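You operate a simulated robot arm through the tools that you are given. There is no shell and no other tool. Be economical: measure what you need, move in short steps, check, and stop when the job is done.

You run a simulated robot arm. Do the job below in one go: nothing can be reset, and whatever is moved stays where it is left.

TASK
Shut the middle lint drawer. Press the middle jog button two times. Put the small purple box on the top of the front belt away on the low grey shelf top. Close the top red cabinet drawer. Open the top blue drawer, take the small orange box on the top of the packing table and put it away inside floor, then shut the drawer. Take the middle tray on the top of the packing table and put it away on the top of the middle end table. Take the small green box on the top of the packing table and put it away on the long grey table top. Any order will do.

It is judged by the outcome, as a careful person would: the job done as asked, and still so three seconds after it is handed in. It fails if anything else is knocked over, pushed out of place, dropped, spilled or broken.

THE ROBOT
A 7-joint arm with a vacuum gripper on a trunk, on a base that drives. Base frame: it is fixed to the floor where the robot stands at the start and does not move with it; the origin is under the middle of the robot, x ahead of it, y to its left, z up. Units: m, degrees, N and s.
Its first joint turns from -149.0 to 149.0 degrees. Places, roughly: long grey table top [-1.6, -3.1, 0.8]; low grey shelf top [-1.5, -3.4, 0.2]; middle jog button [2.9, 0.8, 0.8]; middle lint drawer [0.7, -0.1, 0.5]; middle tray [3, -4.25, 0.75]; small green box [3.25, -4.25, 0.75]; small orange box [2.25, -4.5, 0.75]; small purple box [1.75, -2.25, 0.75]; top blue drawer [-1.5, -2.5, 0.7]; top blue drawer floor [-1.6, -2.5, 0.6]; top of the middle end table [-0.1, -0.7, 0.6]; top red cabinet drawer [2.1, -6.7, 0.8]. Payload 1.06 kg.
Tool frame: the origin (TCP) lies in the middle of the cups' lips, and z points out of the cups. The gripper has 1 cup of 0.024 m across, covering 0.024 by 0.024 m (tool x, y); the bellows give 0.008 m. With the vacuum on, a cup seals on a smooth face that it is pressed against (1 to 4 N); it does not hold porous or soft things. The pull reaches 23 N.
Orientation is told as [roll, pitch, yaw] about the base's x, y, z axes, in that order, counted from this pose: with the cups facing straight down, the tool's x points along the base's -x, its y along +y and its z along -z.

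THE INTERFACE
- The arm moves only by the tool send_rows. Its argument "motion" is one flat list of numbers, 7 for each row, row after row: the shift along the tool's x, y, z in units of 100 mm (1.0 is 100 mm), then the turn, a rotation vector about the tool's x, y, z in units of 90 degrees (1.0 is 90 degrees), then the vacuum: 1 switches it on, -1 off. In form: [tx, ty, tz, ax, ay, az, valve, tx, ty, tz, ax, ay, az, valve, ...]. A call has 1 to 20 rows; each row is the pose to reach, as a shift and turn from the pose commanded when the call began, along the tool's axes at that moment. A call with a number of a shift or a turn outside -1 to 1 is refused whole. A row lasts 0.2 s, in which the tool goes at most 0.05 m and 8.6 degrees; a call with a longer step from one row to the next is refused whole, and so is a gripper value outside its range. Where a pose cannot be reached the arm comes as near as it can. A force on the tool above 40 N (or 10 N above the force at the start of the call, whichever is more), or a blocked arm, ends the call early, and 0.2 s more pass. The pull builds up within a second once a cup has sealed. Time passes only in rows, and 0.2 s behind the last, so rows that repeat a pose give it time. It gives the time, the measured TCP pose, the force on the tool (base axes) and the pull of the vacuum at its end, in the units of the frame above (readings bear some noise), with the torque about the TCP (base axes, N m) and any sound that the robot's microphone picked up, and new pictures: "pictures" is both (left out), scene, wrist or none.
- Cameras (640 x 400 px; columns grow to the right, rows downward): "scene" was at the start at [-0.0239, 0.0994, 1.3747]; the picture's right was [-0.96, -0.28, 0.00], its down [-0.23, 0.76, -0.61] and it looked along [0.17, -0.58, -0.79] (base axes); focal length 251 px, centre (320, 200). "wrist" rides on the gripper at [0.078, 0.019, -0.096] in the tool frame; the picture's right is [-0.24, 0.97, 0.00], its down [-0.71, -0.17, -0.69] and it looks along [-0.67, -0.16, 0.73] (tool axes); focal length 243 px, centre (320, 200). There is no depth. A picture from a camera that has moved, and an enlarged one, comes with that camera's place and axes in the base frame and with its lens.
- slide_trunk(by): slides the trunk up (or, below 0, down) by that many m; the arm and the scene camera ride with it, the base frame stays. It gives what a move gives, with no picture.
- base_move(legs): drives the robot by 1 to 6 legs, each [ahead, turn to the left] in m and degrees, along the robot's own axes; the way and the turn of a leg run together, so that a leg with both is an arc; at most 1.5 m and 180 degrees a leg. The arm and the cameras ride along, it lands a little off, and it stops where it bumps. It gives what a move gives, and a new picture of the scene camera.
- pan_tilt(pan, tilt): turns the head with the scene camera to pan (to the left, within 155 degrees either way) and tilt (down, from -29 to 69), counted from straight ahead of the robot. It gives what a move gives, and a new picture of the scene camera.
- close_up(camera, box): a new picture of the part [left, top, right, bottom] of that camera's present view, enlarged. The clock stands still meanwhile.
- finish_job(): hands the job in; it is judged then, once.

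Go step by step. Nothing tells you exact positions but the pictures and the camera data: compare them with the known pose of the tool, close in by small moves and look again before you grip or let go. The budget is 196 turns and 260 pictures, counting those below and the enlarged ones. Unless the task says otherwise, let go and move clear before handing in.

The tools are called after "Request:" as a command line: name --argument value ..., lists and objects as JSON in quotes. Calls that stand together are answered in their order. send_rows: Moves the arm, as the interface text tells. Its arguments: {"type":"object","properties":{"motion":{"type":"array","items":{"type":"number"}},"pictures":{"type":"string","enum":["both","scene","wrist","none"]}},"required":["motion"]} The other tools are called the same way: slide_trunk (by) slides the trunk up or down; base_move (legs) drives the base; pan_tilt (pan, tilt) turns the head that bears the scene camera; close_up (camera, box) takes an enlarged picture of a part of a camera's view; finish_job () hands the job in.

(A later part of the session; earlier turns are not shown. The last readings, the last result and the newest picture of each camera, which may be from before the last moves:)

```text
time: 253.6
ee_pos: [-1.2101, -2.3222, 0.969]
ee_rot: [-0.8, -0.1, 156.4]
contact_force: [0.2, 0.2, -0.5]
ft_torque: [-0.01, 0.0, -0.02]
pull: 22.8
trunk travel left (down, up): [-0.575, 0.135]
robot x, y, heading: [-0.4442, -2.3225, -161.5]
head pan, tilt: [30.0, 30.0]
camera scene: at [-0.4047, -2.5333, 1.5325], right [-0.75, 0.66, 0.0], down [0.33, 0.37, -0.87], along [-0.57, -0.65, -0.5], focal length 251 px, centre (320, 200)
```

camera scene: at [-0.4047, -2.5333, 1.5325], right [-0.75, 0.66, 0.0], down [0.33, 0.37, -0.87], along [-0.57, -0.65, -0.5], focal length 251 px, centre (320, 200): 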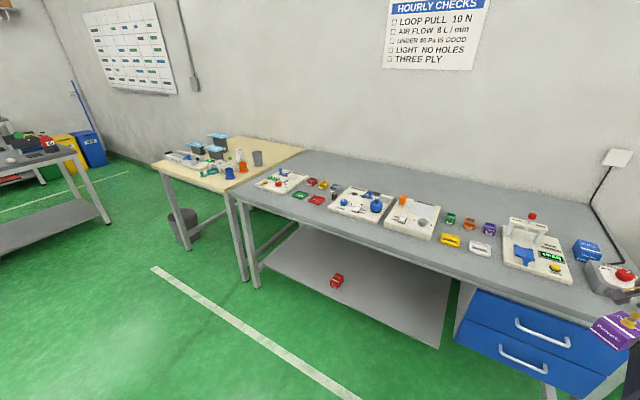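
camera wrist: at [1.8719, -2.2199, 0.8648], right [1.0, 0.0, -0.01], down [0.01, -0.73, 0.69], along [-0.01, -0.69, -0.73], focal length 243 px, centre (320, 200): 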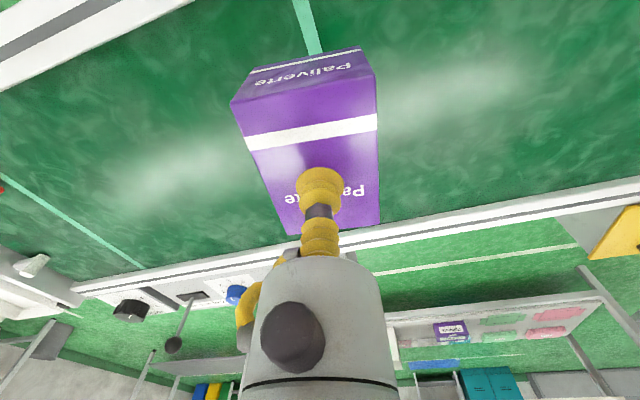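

Request:
base_move --legs '[[0, 90], [0.63, 0], [0, -90]]'

Request:
slide_trunk --by -0.4

Request:
slide_trunk --by -0.17

Request:
pan_tilt --pan 5 --tilt 30

Request:
close_up --camera "wrist" --box '[0, 0, 640, 400]'

```text
time: 264.8
ee_pos: [-1.0204, -2.909, 0.9691]
ee_rot: [-0.8, -0.1, 154.9]
contact_force: [0.6, 0.1, -1.0]
ft_torque: [-0.01, -0.01, -0.02]
pull: 23.1
trunk travel left (down, up): [-0.575, 0.135]
robot x, y, heading: [-0.2505, -2.9281, -162.9]
head pan, tilt: [30.0, 30.0]
camera scene: at [-0.2201, -3.1425, 1.5326], right [-0.73, 0.68, 0.0], down [0.34, 0.37, -0.87], along [-0.59, -0.63, -0.5], focal length 251 px, centre (320, 200)
```

scene: 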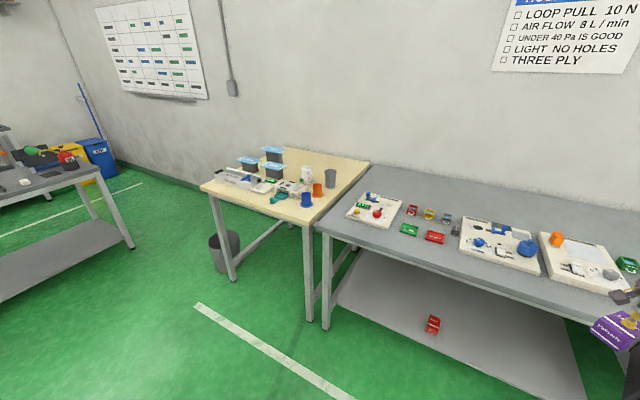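

```text
time: 268.6
ee_pos: [-1.0201, -2.909, 0.5687]
ee_rot: [-0.8, -0.1, 154.8]
contact_force: [-0.8, 1.2, 0.1]
ft_torque: [0.03, 0.02, -0.03]
pull: 23.0
trunk travel left (down, up): [-0.175, 0.535]
robot x, y, heading: [-0.2501, -2.928, -163.1]
head pan, tilt: [30.0, 30.0]
```

```text
time: 270.6
ee_pos: [-1.0201, -2.9093, 0.3994]
ee_rot: [-0.8, -0.1, 155.0]
contact_force: [0.5, -0.7, -0.8]
ft_torque: [-0.03, -0.01, -0.03]
pull: 22.7
trunk travel left (down, up): [-0.005, 0.705]
robot x, y, heading: [-0.2509, -2.9284, -162.9]
head pan, tilt: [30.0, 30.0]
```

```text
time: 271.5
ee_pos: [-1.0209, -2.9088, 0.3983]
ee_rot: [-0.8, -0.1, 154.9]
contact_force: [0.5, 0.3, -0.3]
ft_torque: [-0.03, -0.01, -0.04]
pull: 23.3
trunk travel left (down, up): [-0.005, 0.705]
robot x, y, heading: [-0.2476, -2.9251, -163.1]
head pan, tilt: [5.0, 30.0]
camera scene: at [-0.2422, -3.1103, 0.9626], right [-0.37, 0.93, 0.0], down [0.46, 0.19, -0.87], along [-0.8, -0.32, -0.5], focal length 251 px, centre (320, 200)
```

scene: 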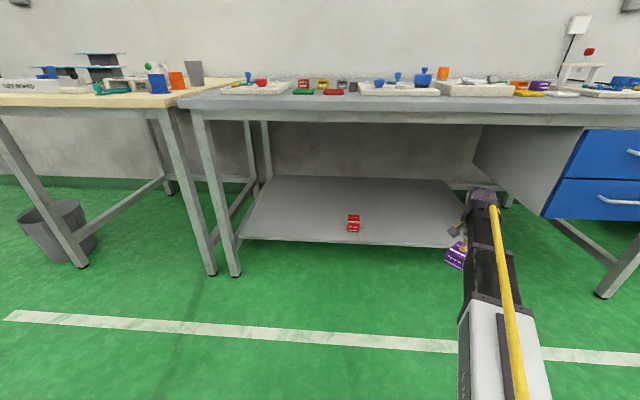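

```text
1.00 times, centred on (320, 200) of wrist (not enlarged: the box is as wide or as high as the picture)
camera zoom: at [-0.9567, -2.961, 0.4948], right [-0.63, -0.78, -0.01], down [-0.57, 0.45, 0.69], along [-0.53, 0.44, -0.73], focal length 243 px, centre (320, 200)
```

zoom: 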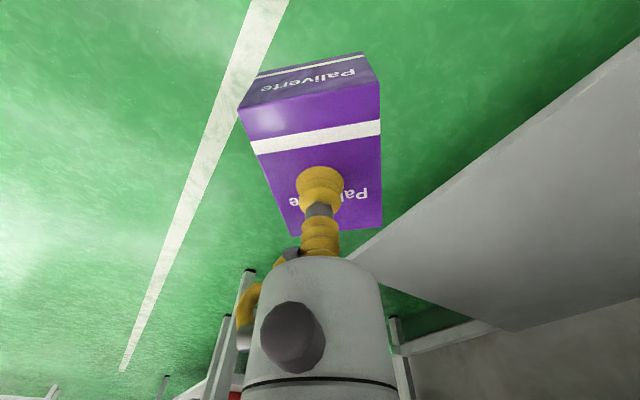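

Request:
send_rows --motion '[0, 0, 0.35, 0, 0, 0, 1, 0, 0, 0.7, 0, 0, 0, 1]' --pictures "none"

Request:
base_move --legs '[[0.2, 0]]'

Request:
close_up --camera "wrist" --box '[0, 0, 640, 400]'

```text
time: 272.1
ee_pos: [-1.0205, -2.908, 0.3286]
ee_rot: [-0.8, -0.1, 154.9]
contact_force: [0.1, 0.4, -0.7]
ft_torque: [-0.01, 0.0, -0.03]
pull: 22.7
trunk travel left (down, up): [-0.005, 0.705]
robot x, y, heading: [-0.2546, -2.928, -163.2]
head pan, tilt: [5.0, 30.0]
```

```text
time: 273.7
ee_pos: [-1.2114, -2.9647, 0.328]
ee_rot: [-0.8, -0.1, 154.8]
contact_force: [0.0, 0.6, 0.0]
ft_torque: [-0.01, 0.01, -0.02]
pull: 22.5
trunk travel left (down, up): [-0.005, 0.705]
robot x, y, heading: [-0.4438, -2.9851, -163.1]
head pan, tilt: [5.0, 30.0]
camera scene: at [-0.4339, -3.1685, 0.9625], right [-0.37, 0.93, 0.0], down [0.46, 0.19, -0.87], along [-0.8, -0.32, -0.5], focal length 251 px, centre (320, 200)
```

scene: 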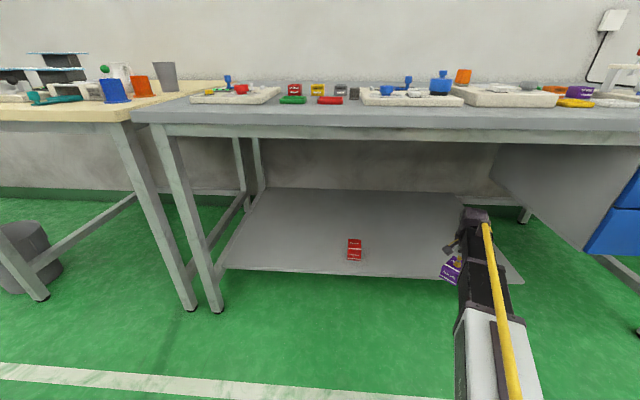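

```text
1.00 times, centred on (320, 200) of wrist (not enlarged: the box is as wide or as high as the picture)
camera zoom: at [-1.1475, -3.0175, 0.4247], right [-0.63, -0.78, -0.01], down [-0.57, 0.45, 0.69], along [-0.53, 0.44, -0.73], focal length 243 px, centre (320, 200)
```

zoom: 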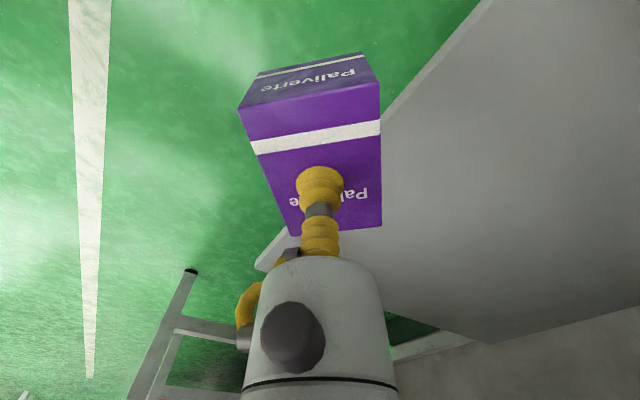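

Request:
base_move --legs '[[0.21, 0]]'

Request:
close_up --camera "wrist" --box '[0, 0, 640, 400]'

```text
time: 275.3
ee_pos: [-1.4116, -3.0277, 0.3278]
ee_rot: [-0.8, -0.1, 154.9]
contact_force: [-0.4, -0.6, -1.2]
ft_torque: [-0.05, 0.03, 0.02]
pull: 23.0
trunk travel left (down, up): [-0.005, 0.705]
robot x, y, heading: [-0.6405, -3.0485, -163.1]
head pan, tilt: [5.0, 30.0]
camera scene: at [-0.6343, -3.2296, 0.9625], right [-0.37, 0.93, 0.0], down [0.46, 0.19, -0.87], along [-0.8, -0.32, -0.5], focal length 251 px, centre (320, 200)
```

scene: 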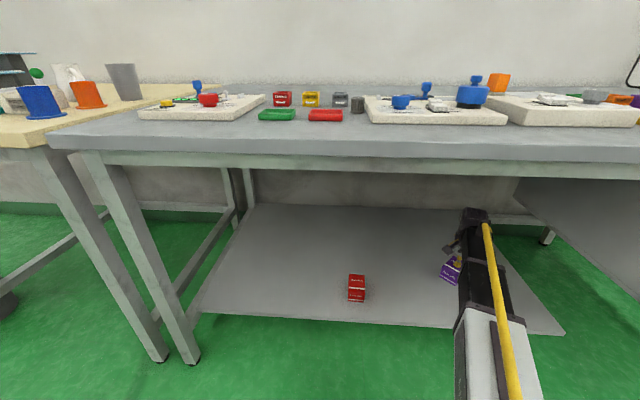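

```text
1.00 times, centred on (320, 200) of wrist (not enlarged: the box is as wide or as high as the picture)
camera zoom: at [-1.348, -3.0795, 0.4247], right [-0.63, -0.78, -0.01], down [-0.57, 0.45, 0.69], along [-0.53, 0.44, -0.73], focal length 243 px, centre (320, 200)
```

zoom: 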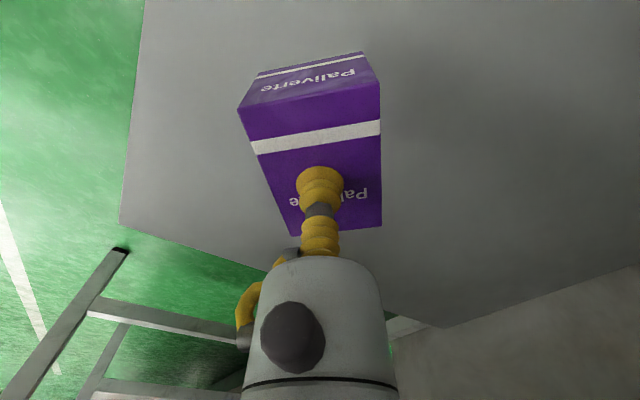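

Request:
send_rows --motion '[0, 0, 0.3, 0, 0, 0, 1, 0, 0, 0.4, 0, 0, 0, 1, 0, 0, 0.45, 0, 0, 0, 1, 0, 0, 0.5, 0, 0, 0, 1]' --pictures "wrist"

```text
time: 276.3
ee_pos: [-1.4107, -3.0275, 0.2787]
ee_rot: [-0.8, -0.2, 154.9]
contact_force: [-0.6, -0.6, -0.5]
ft_torque: [0.0, -0.01, 0.02]
pull: 23.2
trunk travel left (down, up): [-0.005, 0.705]
robot x, y, heading: [-0.644, -3.0431, -163.2]
head pan, tilt: [5.0, 30.0]
camera wrist: at [-1.3477, -3.0792, 0.3747], right [-0.63, -0.78, -0.01], down [-0.57, 0.45, 0.69], along [-0.53, 0.44, -0.73], focal length 243 px, centre (320, 200)
```

wrist: 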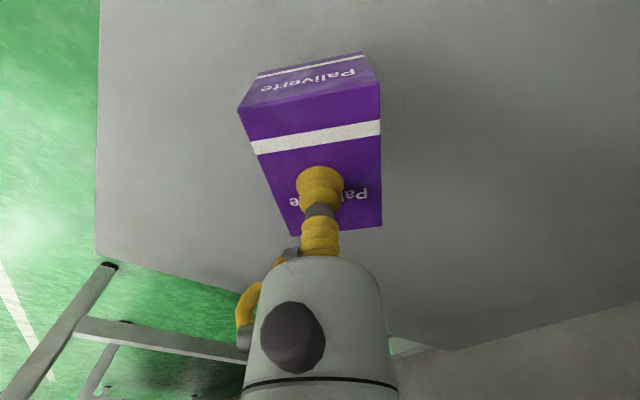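

Request:
send_rows --motion '[0, 0, 0.06, 0, 0, 0, 1, 0, 0, 0.12, 0, 0, 0, 1, 0, 0, 0.18, 0, 0, 0, 1, 0, 0, 0.24, 0, 0, 0, 1]' --pictures "wrist"

```text
time: 277.3
ee_pos: [-1.4129, -3.0262, 0.2531]
ee_rot: [-0.9, -0.2, 154.9]
contact_force: [0.0, 0.3, -0.2]
ft_torque: [-0.01, 0.01, 0.01]
pull: 23.0
trunk travel left (down, up): [-0.005, 0.705]
robot x, y, heading: [-0.6412, -3.0482, -163.2]
head pan, tilt: [5.0, 30.0]
camera wrist: at [-1.3477, -3.0784, 0.3507], right [-0.63, -0.78, -0.01], down [-0.57, 0.45, 0.69], along [-0.53, 0.44, -0.73], focal length 243 px, centre (320, 200)
```

wrist: 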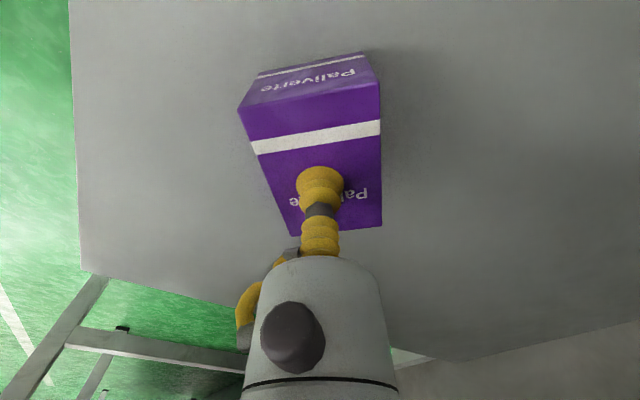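

Request:
send_rows --motion '[0, 0, 0.05, 0, 0, 0, 1, 0, 0, 0.1, 0, 0, 0, 1, 0, 0, 0.14, 0, 0, 0, 1]' --pictures "wrist"

```text
time: 278.1
ee_pos: [-1.4109, -3.0253, 0.2416]
ee_rot: [-0.6, -0.2, 154.8]
contact_force: [1.3, 3.1, 19.8]
ft_torque: [-0.21, 0.02, 0.01]
pull: 22.7
trunk travel left (down, up): [-0.005, 0.705]
robot x, y, heading: [-0.6432, -3.05, -163.0]
head pan, tilt: [5.0, 30.0]
camera wrist: at [-1.3474, -3.078, 0.3383], right [-0.63, -0.78, -0.01], down [-0.57, 0.45, 0.69], along [-0.53, 0.44, -0.72], focal length 243 px, centre (320, 200)
```

wrist: 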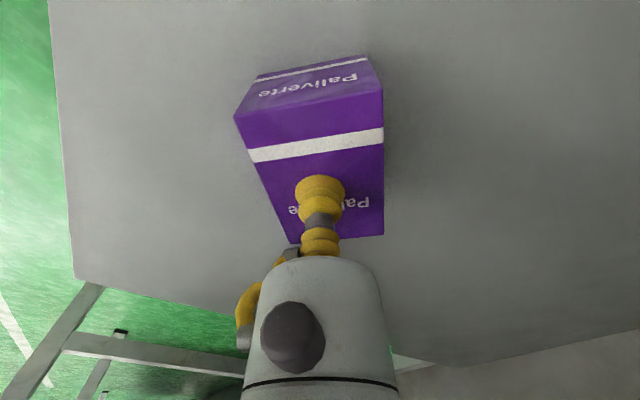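

Contact made on the shelf. I ease up slightly, release, and rise clear.

Request:
send_rows --motion '[0, 0, -0.04, 0, 0, 0, 1, 0, 0, -0.05, 0, 0, 0, -1, 0, 0, -0.05, 0, 0, 0, -1, 0, 0, -0.05, 0, 0, 0, -1, 0, 0, -0.05, 0, 0, 0, -1, 0, 0, -0.05, 0, 0, 0, -1, 0, 0, -0.1, 0, 0, 0, -1, 0, 0, -0.2, 0, 0, 0, -1, 0, 0, -0.5, 0, 0, 0, -1, 0, 0, -0.9, 0, 0, 0, -1]' --pictures "wrist"

```text
time: 280.3
ee_pos: [-1.4112, -3.0278, 0.3305]
ee_rot: [-0.8, -0.1, 154.9]
contact_force: [-0.8, -0.2, 0.3]
ft_torque: [-0.01, 0.03, 0.0]
pull: 0.1
trunk travel left (down, up): [-0.005, 0.705]
robot x, y, heading: [-0.642, -3.0472, -162.8]
head pan, tilt: [5.0, 30.0]
camera wrist: at [-1.3478, -3.0796, 0.4273], right [-0.63, -0.78, -0.01], down [-0.57, 0.45, 0.69], along [-0.53, 0.44, -0.73], focal length 243 px, centre (320, 200)
```

wrist: 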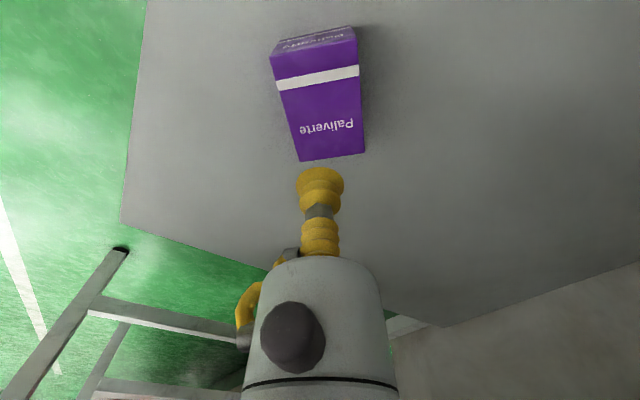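

Request:
base_move --legs '[[-0.45, 0], [0, -90], [0.55, 0], [0, 91]]'

Request:
slide_trunk --by 0.35

Request:
send_rows --motion '[0, 0, 0, 0, 0, -0.09, -1, 0, 0, 0, 0, 0, -0.18, -1, 0, 0, 0, 0, 0, -0.27, -1, 0, 0, 0, 0, 0, -0.36, -1, 0, 0, 0, 0, 0, -0.45, -1, 0, 0, 0, 0, 0, -0.483, -1]' --pictures "none"

Request:
pan_tilt --pan 0 --tilt 30

```text
time: 293.5
ee_pos: [-1.151, -2.3954, 0.3296]
ee_rot: [-0.8, -0.1, 157.0]
contact_force: [-0.4, -0.1, -0.6]
ft_torque: [0.04, -0.02, 0.01]
pull: 0.1
trunk travel left (down, up): [-0.005, 0.705]
robot x, y, heading: [-0.3785, -2.3832, -160.7]
head pan, tilt: [5.0, 30.0]
camera scene: at [-0.3656, -2.568, 0.9626], right [-0.41, 0.91, 0.0], down [0.46, 0.2, -0.87], along [-0.79, -0.35, -0.5], focal length 251 px, centre (320, 200)
```

scene: 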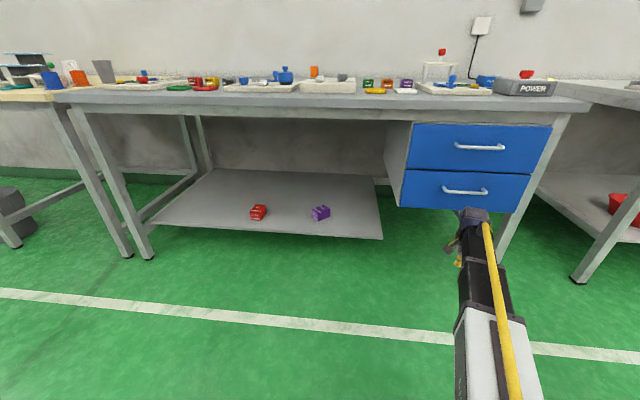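

```text
time: 296.9
ee_pos: [-1.1496, -2.3969, 0.6801]
ee_rot: [-0.9, -0.1, 157.0]
contact_force: [1.2, 0.2, 0.3]
ft_torque: [0.02, -0.02, 0.0]
pull: 0.0
trunk travel left (down, up): [-0.355, 0.355]
robot x, y, heading: [-0.3801, -2.3867, -160.7]
head pan, tilt: [5.0, 30.0]
```

```text
time: 298.3
ee_pos: [-1.1501, -2.3952, 0.681]
ee_rot: [-0.5, 0.5, -159.5]
contact_force: [-0.4, 0.1, -0.2]
ft_torque: [0.0, -0.02, -0.03]
pull: 0.0
trunk travel left (down, up): [-0.355, 0.355]
robot x, y, heading: [-0.3803, -2.3877, -160.8]
head pan, tilt: [5.0, 30.0]
```

```text
time: 299.0
ee_pos: [-1.1488, -2.3963, 0.6811]
ee_rot: [-0.5, 0.5, -159.5]
contact_force: [-0.3, -0.5, 0.3]
ft_torque: [0.03, 0.01, -0.01]
pull: 0.1
trunk travel left (down, up): [-0.355, 0.355]
robot x, y, heading: [-0.3818, -2.3902, -161.0]
head pan, tilt: [0.0, 30.0]
camera scene: at [-0.3685, -2.5607, 1.3126], right [-0.33, 0.94, 0.0], down [0.47, 0.16, -0.87], along [-0.82, -0.28, -0.5], focal length 251 px, centre (320, 200)
```

scene: 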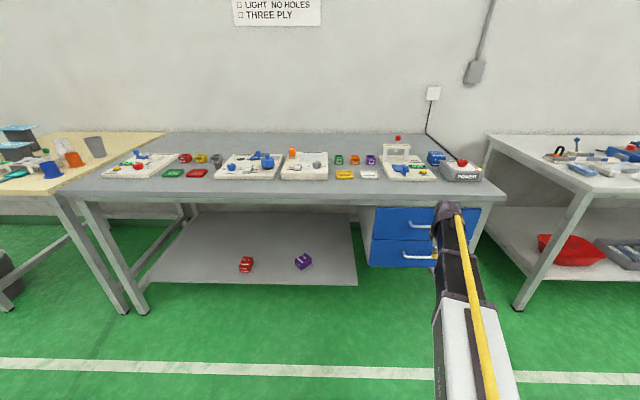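

Request:
send_rows --motion '[0, -0.1, 0, 0, -0.09, 0, -1, 0, -0.2, 0, 0, -0.18, 0, -1, 0, -0.3, 0, 0, -0.27, 0, -1, 0, -0.4, 0, 0, -0.36, 0, -1, 0, -0.5, 0, 0, -0.45, 0, -1, 0, -0.6, 0, 0, -0.54, 0, -1, 0, -0.7, 0, 0, -0.63, 0, -1, 0, -0.7, 0, 0, -0.72, 0, -1, 0, -0.7, 0, 0, -0.81, 0, -1, 0, -0.7, 0, 0, -0.9, 0, -1, 0, -0.7, 0, 0, -0.99, 0, -1, 0, -0.7, 0, 0, -0.99, 0, -1]'

```text
time: 301.6
ee_pos: [-1.1749, -2.3298, 0.6815]
ee_rot: [-25.8, -88.5, -133.7]
contact_force: [0.0, 0.7, 0.4]
ft_torque: [0.0, 0.0, -0.01]
pull: 0.0
trunk travel left (down, up): [-0.355, 0.355]
robot x, y, heading: [-0.3782, -2.3875, -161.0]
head pan, tilt: [0.0, 30.0]
camera scene: at [-0.3685, -2.5607, 1.3126], right [-0.33, 0.94, 0.0], down [0.47, 0.16, -0.87], along [-0.82, -0.28, -0.5], focal length 251 px, centre (320, 200)
camera wrist: at [-1.0756, -2.3135, 0.6062], right [0.34, -0.91, 0.22], down [0.57, 0.39, 0.73], along [-0.75, -0.12, 0.65], focal length 243 px, centre (320, 200)
```

scene: 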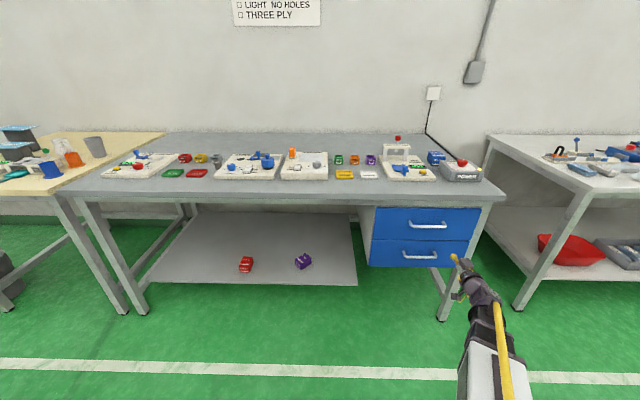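
wrist: 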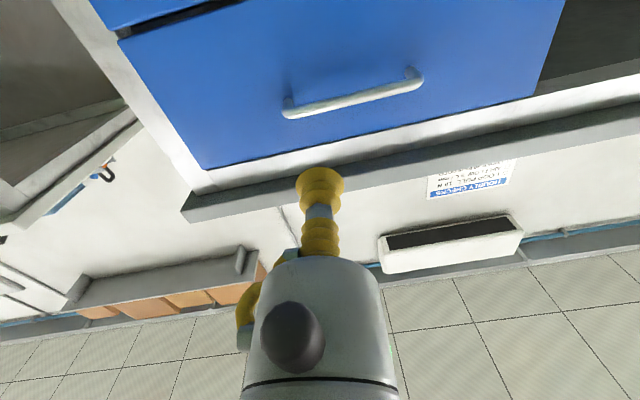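

Request:
send_rows --motion '[0.2, 0, 0.3, 0, 0, 0, -1, 0.45, 0, 0.65, 0, 0, 0, -1, 0.45, 0, 0.95, 0, 0, 0, -1, 0.45, 0, 0.95, 0, 0, 0, -1]'

```text
time: 302.6
ee_pos: [-1.262, -2.3632, 0.6328]
ee_rot: [-25.2, -88.4, -134.3]
contact_force: [0.0, -0.3, -1.9]
ft_torque: [0.02, 0.0, -0.03]
pull: 0.0
trunk travel left (down, up): [-0.355, 0.355]
robot x, y, heading: [-0.3792, -2.3849, -160.9]
head pan, tilt: [0.0, 30.0]
camera scene: at [-0.3685, -2.5607, 1.3126], right [-0.33, 0.94, 0.0], down [0.47, 0.16, -0.87], along [-0.82, -0.28, -0.5], focal length 251 px, centre (320, 200)
camera wrist: at [-1.1635, -2.3458, 0.5585], right [0.34, -0.91, 0.22], down [0.57, 0.39, 0.73], along [-0.75, -0.12, 0.65], focal length 243 px, centre (320, 200)
```

scene: 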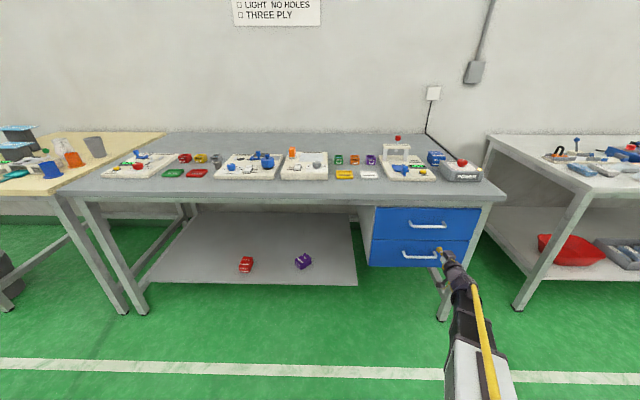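
wrist: 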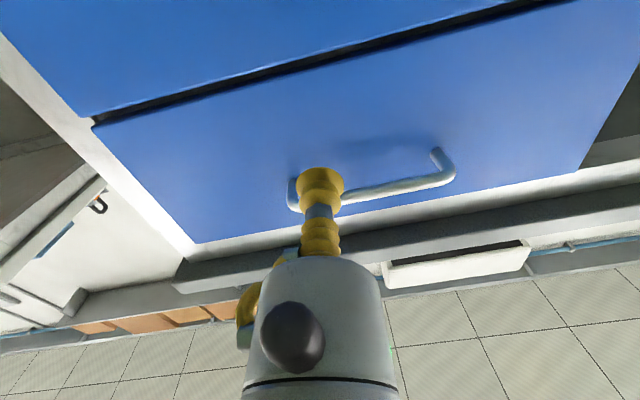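

Request:
send_rows --motion '[0, 0, 0.4, 0, 0, 0, 1, 0, 0, 0.75, 0, 0, 0, 1, 0, 0, 0.82, 0, 0, 0, 1, 0, 0, 0.88, 0, 0, 0, 1]' --pictures "wrist"

```text
time: 303.6
ee_pos: [-1.345, -2.3949, 0.6318]
ee_rot: [-24.3, -88.5, -135.2]
contact_force: [-0.4, 0.0, 0.6]
ft_torque: [0.03, 0.0, -0.02]
pull: 0.1
trunk travel left (down, up): [-0.355, 0.355]
robot x, y, heading: [-0.385, -2.3843, -161.0]
head pan, tilt: [0.0, 30.0]
camera wrist: at [-1.2462, -2.3771, 0.5568], right [0.34, -0.91, 0.22], down [0.57, 0.39, 0.73], along [-0.75, -0.12, 0.65], focal length 243 px, centre (320, 200)
```

wrist: 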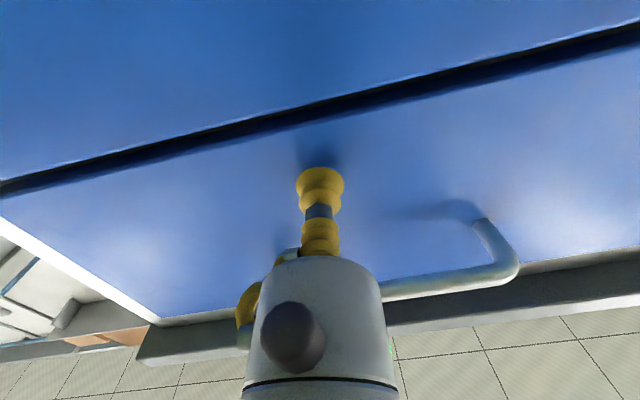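

Request:
send_rows --motion '[0, 0, 0.05, 0, 0, 0, 1, 0, 0, 0.1, 0, 0, 0, 1, 0, 0, 0.15, 0, 0, 0, 1, 0, 0, 0.18, 0, 0, 0, 1]' --pictures "wrist"

```text
time: 304.6
ee_pos: [-1.3606, -2.4005, 0.6318]
ee_rot: [-24.9, -88.5, -134.5]
contact_force: [22.6, -0.9, -9.2]
ft_torque: [-0.23, 0.24, -0.32]
pull: 22.8
trunk travel left (down, up): [-0.355, 0.355]
robot x, y, heading: [-0.385, -2.385, -160.8]
head pan, tilt: [0.0, 30.0]
camera wrist: at [-1.2617, -2.3832, 0.5564], right [0.34, -0.91, 0.22], down [0.57, 0.39, 0.73], along [-0.75, -0.12, 0.65], focal length 243 px, centre (320, 200)
```

wrist: 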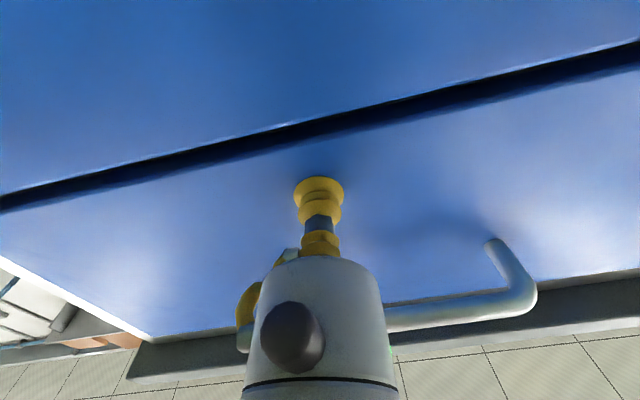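

Request:
send_rows --motion '[0, 0, -0.1, 0, 0, 0, 1, 0, 0, -0.2, 0, 0, 0, 1, 0, 0, -0.3, 0, 0, 0, 1, 0, 0, -0.4, 0, 0, 0, 1, 0, 0, -0.5, 0, 0, 0, 1, 0, 0, -0.6, 0, 0, 0, 1, 0, 0, -0.7, 0, 0, 0, 1, 0, 0, -0.8, 0, 0, 0, 1, 0, 0, -0.9, 0, 0, 0, 1, 0, 0, -1.0, 0, 0, 0, 1]'

```text
time: 306.8
ee_pos: [-1.2682, -2.366, 0.6346]
ee_rot: [-25.0, -88.6, -134.4]
contact_force: [2.1, -7.2, -4.1]
ft_torque: [-0.08, 0.15, -0.21]
pull: 22.5
trunk travel left (down, up): [-0.355, 0.355]
robot x, y, heading: [-0.3787, -2.3883, -160.9]
head pan, tilt: [0.0, 30.0]
camera scene: at [-0.3687, -2.5612, 1.3125], right [-0.33, 0.94, 0.0], down [0.47, 0.16, -0.87], along [-0.82, -0.28, -0.5], focal length 251 px, centre (320, 200)
camera wrist: at [-1.1691, -2.3484, 0.5588], right [0.34, -0.91, 0.22], down [0.57, 0.39, 0.73], along [-0.75, -0.12, 0.65], focal length 243 px, centre (320, 200)
```

scene: 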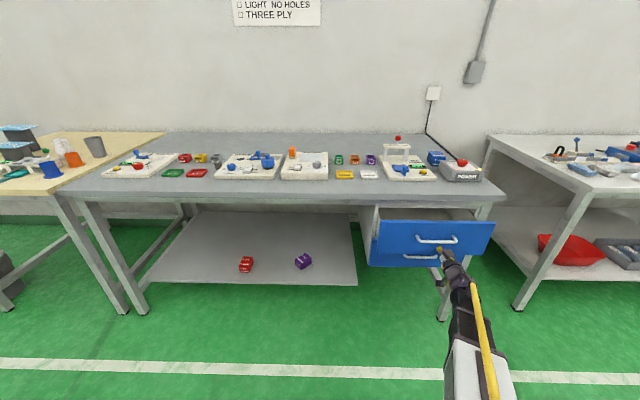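
wrist: 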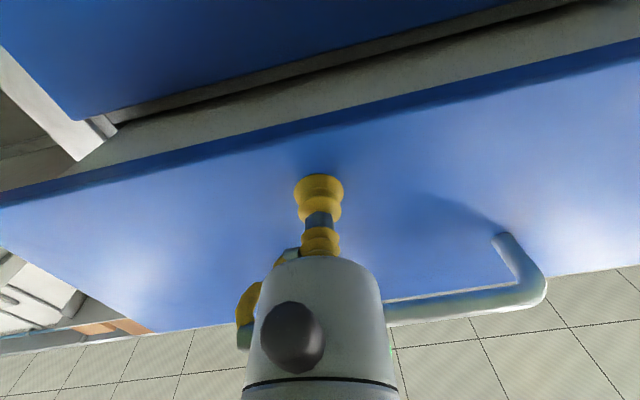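

Request:
send_rows --motion '[0, 0.04, -0.1, 0, 0, 0, 1, 0, 0.045, -0.2, 0, 0, 0, 1, 0, 0.05, -0.3, 0, 0, 0, 1, 0, 0.055, -0.4, 0, 0, 0, 1, 0, 0.06, -0.5, 0, 0, 0, 1, 0, 0.065, -0.6, 0, 0, 0, 1, 0, 0.07, -0.7, 0, 0, 0, 1, 0, 0.075, -0.8, 0, 0, 0, 1, 0, 0.08, -0.9, 0, 0, 0, 1, 0, 0.08, -1.0, 0, 0, 0, 1]'

```text
time: 309.0
ee_pos: [-1.1713, -2.3389, 0.6354]
ee_rot: [-24.3, -88.5, -135.2]
contact_force: [1.2, -1.2, -8.3]
ft_torque: [-0.09, 0.03, -0.03]
pull: 23.0
trunk travel left (down, up): [-0.355, 0.355]
robot x, y, heading: [-0.3807, -2.3852, -160.8]
head pan, tilt: [0.0, 30.0]
camera scene: at [-0.369, -2.5608, 1.3125], right [-0.33, 0.94, 0.0], down [0.47, 0.16, -0.87], along [-0.82, -0.28, -0.5], focal length 251 px, centre (320, 200)
camera wrist: at [-1.0727, -2.3212, 0.5608], right [0.34, -0.91, 0.22], down [0.57, 0.39, 0.73], along [-0.75, -0.12, 0.65], focal length 243 px, centre (320, 200)
```

scene: 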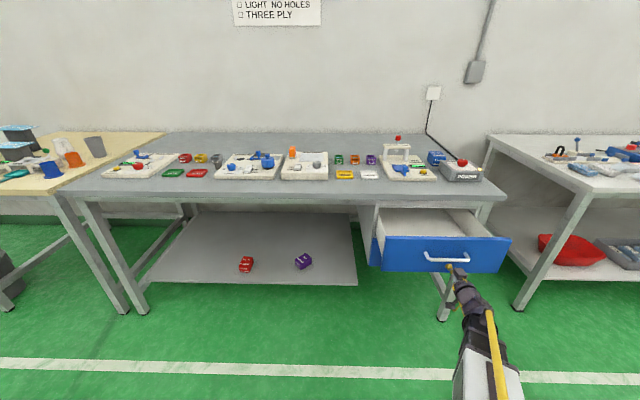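
wrist: 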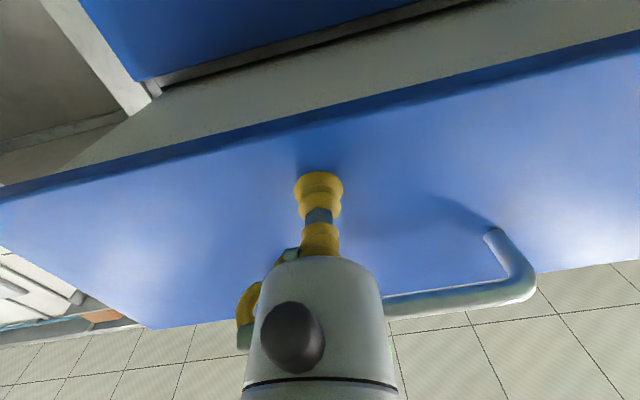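

Request:
send_rows --motion '[0.03, 0.01, -0.1, 0, 0, 0, 1, 0.03, 0.02, -0.2, 0, 0, 0, 1, 0.03, 0.03, -0.3, 0, 0, 0, 1, 0.03, 0.03, -0.4, 0, 0, 0, 1, 0.03, 0.03, -0.4, 0, 0, 0, -1, 0.03, 0.03, -0.4, 0, 0, 0, -1, 0.03, 0.03, -0.4, 0, 0, 0, -1, 0.03, 0.03, -0.4, 0, 0, 0, -1, 0.03, 0.03, -0.4, 0, 0, 0, -1, 0.03, 0.03, -0.5, 0, 0, 0, -1, 0.03, 0.03, -0.7, 0, 0, 0, -1, 0.03, 0.03, -1.0, 0, 0, 0, -1]'

```text
time: 311.6
ee_pos: [-1.0774, -2.3044, 0.6354]
ee_rot: [-24.5, -88.5, -135.0]
contact_force: [-1.1, 0.5, -0.2]
ft_torque: [0.0, -0.02, -0.01]
pull: 0.0
trunk travel left (down, up): [-0.355, 0.355]
robot x, y, heading: [-0.3818, -2.3871, -160.9]
head pan, tilt: [0.0, 30.0]
camera scene: at [-0.3686, -2.5608, 1.3125], right [-0.33, 0.94, 0.0], down [0.47, 0.16, -0.87], along [-0.82, -0.28, -0.5], focal length 251 px, centre (320, 200)
camera wrist: at [-0.9778, -2.2882, 0.5609], right [0.34, -0.91, 0.22], down [0.57, 0.39, 0.73], along [-0.75, -0.12, 0.65], focal length 243 px, centre (320, 200)
```

scene: 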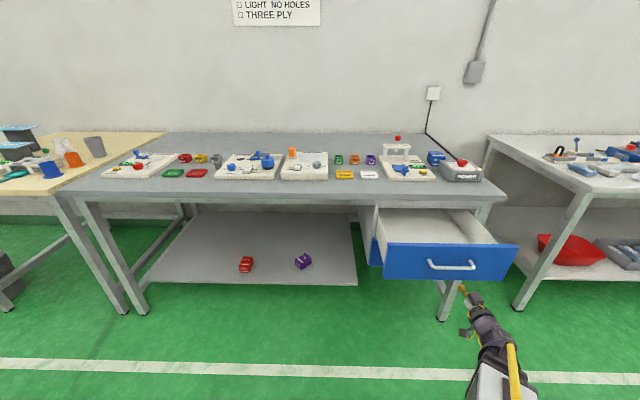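
wrist: 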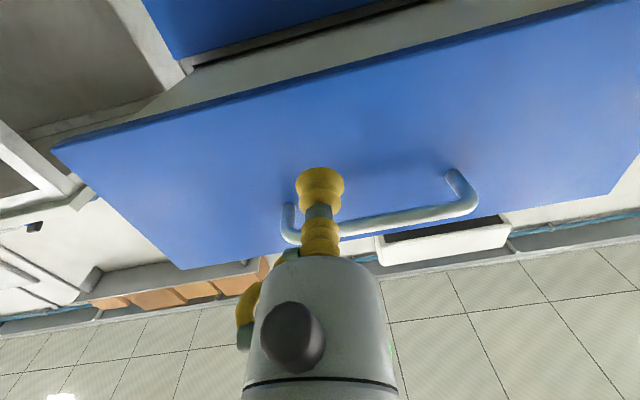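

Drawer is open about 24 cm. Next I go to close the red cabinet drawer with the tool horizontal, looking at the route on the way.

Request:
base_move --legs '[[-0.35, 0], [0, 89], [1.3, 0]]'

Request:
pan_tilt --pan 20 --tilt 20

```text
time: 323.8
ee_pos: [0.2613, -4.1965, 0.6359]
ee_rot: [-24.6, -88.6, -46.0]
contact_force: [0.5, -0.7, 0.1]
ft_torque: [-0.01, -0.02, 0.0]
pull: 0.1
trunk travel left (down, up): [-0.355, 0.355]
robot x, y, heading: [0.3566, -3.5018, -72.4]
head pan, tilt: [0.0, 30.0]
camera scene: at [0.5327, -3.4925, 1.3126], right [-0.95, -0.31, 0.0], down [-0.15, 0.48, -0.87], along [0.27, -0.82, -0.5], focal length 251 px, centre (320, 200)
```

scene: 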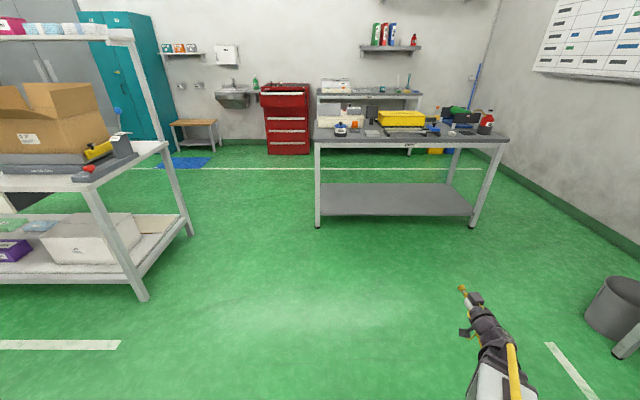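

```text
time: 324.6
ee_pos: [0.2604, -4.1957, 0.6356]
ee_rot: [-24.7, -88.5, -46.1]
contact_force: [-0.7, 0.3, -0.8]
ft_torque: [0.0, 0.04, 0.04]
pull: 0.1
trunk travel left (down, up): [-0.355, 0.355]
robot x, y, heading: [0.3603, -3.5064, -72.1]
head pan, tilt: [20.0, 20.0]
camera scene: at [0.562, -3.48, 1.3286], right [-0.79, -0.61, 0.0], down [-0.21, 0.27, -0.94], along [0.58, -0.74, -0.34], focal length 251 px, centre (320, 200)
```

scene: 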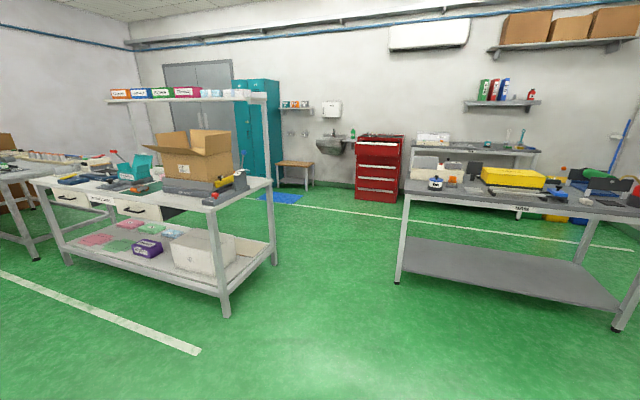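

Request:
base_move --legs '[[0, 44.1], [1.19, 0], [0, -44], [1.4, 0]]'

Request:
pan_tilt --pan 0 --tilt 30

```text
time: 341.2
ee_pos: [1.6982, -6.0967, 0.6358]
ee_rot: [-24.6, -88.5, -47.3]
contact_force: [0.6, 0.0, -0.2]
ft_torque: [0.03, 0.0, 0.0]
pull: 0.0
trunk travel left (down, up): [-0.355, 0.355]
robot x, y, heading: [1.8097, -5.405, -73.3]
head pan, tilt: [20.0, 20.0]
camera scene: at [2.0142, -5.3863, 1.3286], right [-0.8, -0.6, 0.0], down [-0.2, 0.27, -0.94], along [0.56, -0.75, -0.34], focal length 251 px, centre (320, 200)
```

scene: 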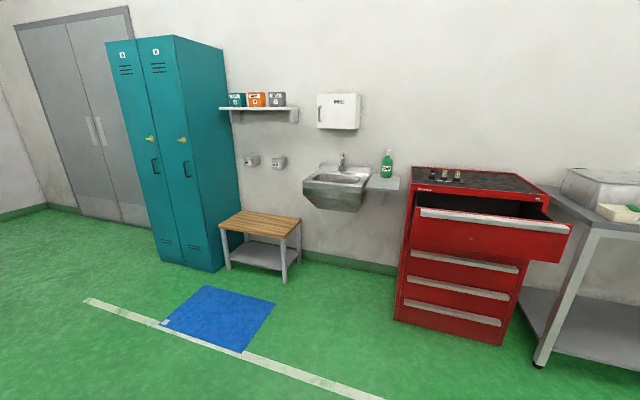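

```text
time: 342.1
ee_pos: [1.6991, -6.0971, 0.6366]
ee_rot: [-24.6, -88.5, -47.3]
contact_force: [0.1, 0.2, -0.2]
ft_torque: [0.01, 0.0, 0.0]
pull: 0.1
trunk travel left (down, up): [-0.355, 0.355]
robot x, y, heading: [1.8055, -5.4058, -73.0]
head pan, tilt: [0.0, 30.0]
camera scene: at [1.9846, -5.3983, 1.3126], right [-0.96, -0.29, 0.0], down [-0.14, 0.48, -0.87], along [0.25, -0.83, -0.5], focal length 251 px, centre (320, 200)
```

scene: 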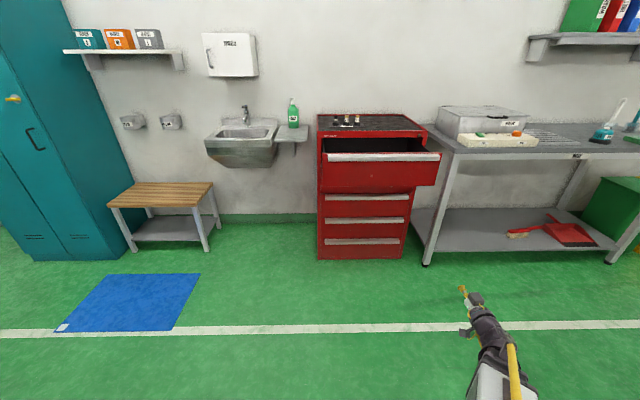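

Request:
slide_trunk --by 0.125

Request:
send_rows --motion '[0, 0.35, 0, 0, 0, 0, -1, 0, 0.7, 0, 0, 0, 0, -1, 0, 1.0, 0, 0, 0, 0, -1]' --pictures "none"

Request:
base_move --legs '[[0.45, 1.0]]'

Request:
close_up --camera "wrist" --box '[0, 0, 640, 400]'

```text
time: 343.6
ee_pos: [1.6997, -6.0962, 0.7611]
ee_rot: [-24.5, -88.5, -47.2]
contact_force: [-0.4, 0.3, -0.4]
ft_torque: [-0.01, 0.0, 0.01]
pull: 0.0
trunk travel left (down, up): [-0.48, 0.23]
robot x, y, heading: [1.8086, -5.4046, -73.1]
head pan, tilt: [0.0, 30.0]
```

```text
time: 344.4
ee_pos: [1.7948, -6.0666, 0.7579]
ee_rot: [-24.5, -88.5, -47.3]
contact_force: [1.1, -0.6, 0.5]
ft_torque: [0.01, 0.0, -0.01]
pull: 0.0
trunk travel left (down, up): [-0.48, 0.23]
robot x, y, heading: [1.8109, -5.4061, -73.3]
head pan, tilt: [0.0, 30.0]
```

```text
time: 347.1
ee_pos: [1.9401, -6.494, 0.7596]
ee_rot: [-24.7, -88.5, -46.0]
contact_force: [-0.3, -0.7, 0.3]
ft_torque: [0.0, 0.01, 0.0]
pull: 0.1
trunk travel left (down, up): [-0.48, 0.23]
robot x, y, heading: [1.9457, -5.8313, -72.2]
head pan, tilt: [0.0, 30.0]
camera scene: at [2.1183, -5.8238, 1.4376], right [-0.95, -0.31, 0.0], down [-0.15, 0.48, -0.87], along [0.27, -0.82, -0.5], focal length 251 px, centre (320, 200)
```

scene: 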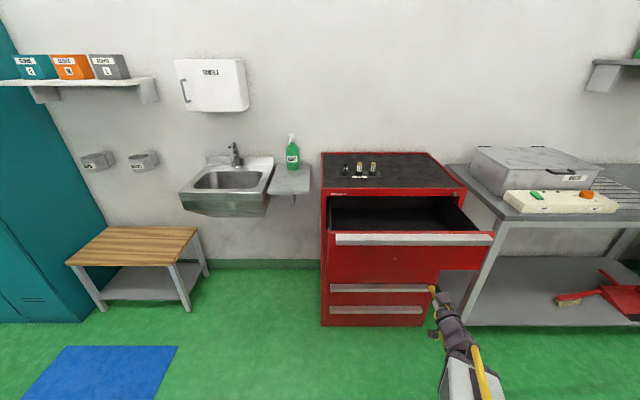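

```text
1.00 times, centred on (320, 200) of wrist (not enlarged: the box is as wide or as high as the picture)
camera zoom: at [1.9276, -6.3974, 0.684], right [0.92, 0.32, 0.22], down [-0.37, 0.58, 0.73], along [0.1, -0.75, 0.65], focal length 243 px, centre (320, 200)
```

zoom: 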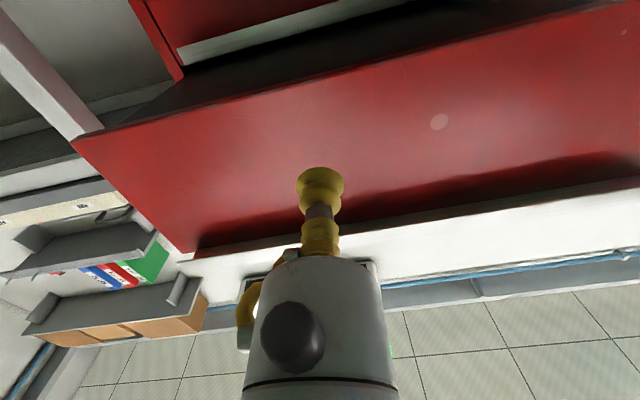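

Request:
send_rows --motion '[0, 0, 0.2, 0, 0, 0, -1, 0, 0, 0.4, 0, 0, 0, -1, 0, 0, 0.55, 0, 0, 0, -1, 0, 0, 0.7, 0, 0, 0, -1, 0, 0, 0.85, 0, 0, 0, -1, 0, 0, 1.0, 0, 0, 0, -1]' --pictures "wrist"

Request:
send_rows --motion '[0, 0, 0.15, 0, 0, 0, -1, 0, 0, 0.3, 0, 0, 0, -1, 0, 0, 0.45, 0, 0, 0, -1, 0, 0, 0.6, 0, 0, 0, -1, 0, 0, 0.75, 0, 0, 0, -1, 0, 0, 0.9, 0, 0, 0, -1, 0, 0, 1.0, 0, 0, 0, -1]' --pictures "scene"

```text
time: 348.5
ee_pos: [1.9745, -6.5898, 0.7563]
ee_rot: [-23.9, -88.5, -47.0]
contact_force: [-0.1, 0.6, 0.5]
ft_torque: [0.0, -0.01, 0.01]
pull: 0.0
trunk travel left (down, up): [-0.48, 0.23]
robot x, y, heading: [1.9458, -5.8381, -72.1]
head pan, tilt: [0.0, 30.0]
camera wrist: at [1.9608, -6.492, 0.6815], right [0.92, 0.32, 0.22], down [-0.37, 0.58, 0.73], along [0.1, -0.75, 0.65], focal length 243 px, centre (320, 200)
```

wrist: 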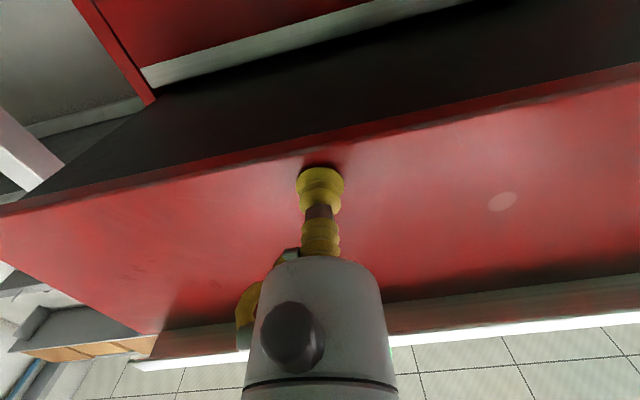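

```text
time: 350.1
ee_pos: [2.0078, -6.6851, 0.7542]
ee_rot: [-24.3, -88.5, -46.2]
contact_force: [-0.4, -0.2, -0.1]
ft_torque: [-0.01, 0.01, -0.02]
pull: 0.1
trunk travel left (down, up): [-0.48, 0.23]
robot x, y, heading: [1.9407, -5.8342, -72.1]
head pan, tilt: [0.0, 30.0]
camera scene: at [2.1184, -5.8239, 1.4375], right [-0.95, -0.31, 0.0], down [-0.15, 0.48, -0.87], along [0.27, -0.82, -0.5], focal length 251 px, centre (320, 200)
```

scene: 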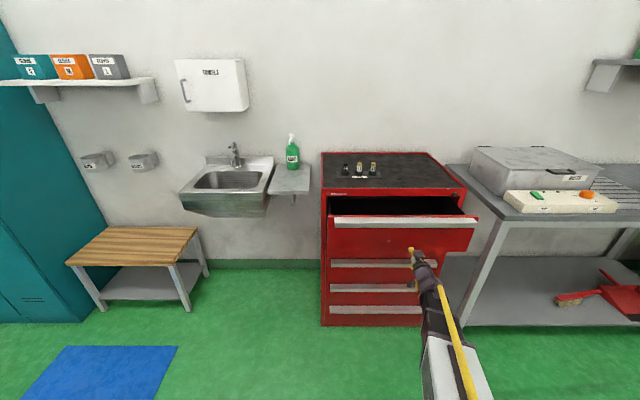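

Request:
send_rows --motion '[-0.15, 0, -0.05, 0, 0, 0, -1, -0.3, 0, -0.05, 0, 0, 0, -1, -0.3, 0, 0.1, 0, 0, 0, -1, -0.3, 0, 0.25, 0, 0, 0, -1, -0.3, 0, 0.4, 0, 0, 0, -1, -0.3, 0, 0.55, 0, 0, 0, -1, -0.3, 0, 0.7, 0, 0, 0, -1, -0.3, 0, 0.85, 0, 0, 0, -1, -0.3, 0, 1.0, 0, 0, 0, -1]' --pictures "scene"

```text
time: 352.1
ee_pos: [2.042, -6.7783, 0.7801]
ee_rot: [-24.2, -88.5, -46.6]
contact_force: [0.1, 0.1, 0.1]
ft_torque: [0.04, 0.01, 0.0]
pull: 0.1
trunk travel left (down, up): [-0.48, 0.23]
robot x, y, heading: [1.9442, -5.8345, -72.1]
head pan, tilt: [0.0, 30.0]
camera scene: at [2.1184, -5.824, 1.4375], right [-0.95, -0.31, 0.0], down [-0.15, 0.48, -0.87], along [0.27, -0.82, -0.5], focal length 251 px, centre (320, 200)
```

scene: 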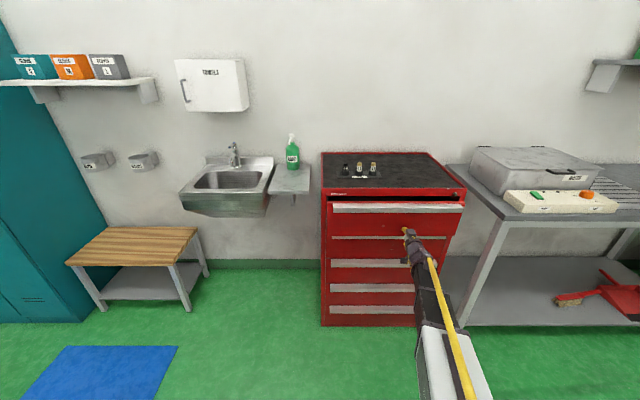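

Request:
send_rows --motion '[0, 0, 0.1, 0, 0, 0, -1, 0, 0, 0.2, 0, 0, 0, -1, 0, 0, 0.3, 0, 0, 0, -1, 0, 0, 0.4, 0, 0, 0, -1, 0, 0, 0.5, 0, 0, 0, -1, 0, 0, 0.6, 0, 0, 0, -1, 0, 0, 0.7, 0, 0, 0, -1, 0, 0, 0.8, 0, 0, 0, -1]' --pictures "scene"

```text
time: 353.8
ee_pos: [2.0627, -6.8415, 0.7808]
ee_rot: [-24.2, -88.3, -46.7]
contact_force: [-1.6, 13.1, 0.4]
ft_torque: [0.03, -0.07, -0.09]
pull: 0.1
trunk travel left (down, up): [-0.48, 0.23]
robot x, y, heading: [1.9424, -5.8344, -72.2]
head pan, tilt: [0.0, 30.0]
stopped in row 8: the force on the tool passed its limit at 51 N (the readings are from after the stop); the commanded pose is now the measured one
camera scene: at [2.1181, -5.8223, 1.4377], right [-0.95, -0.31, 0.0], down [-0.15, 0.48, -0.87], along [0.27, -0.82, -0.5], focal length 251 px, centre (320, 200)
```

scene: 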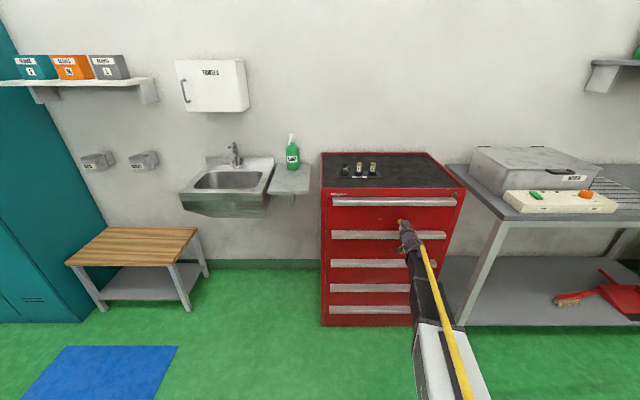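

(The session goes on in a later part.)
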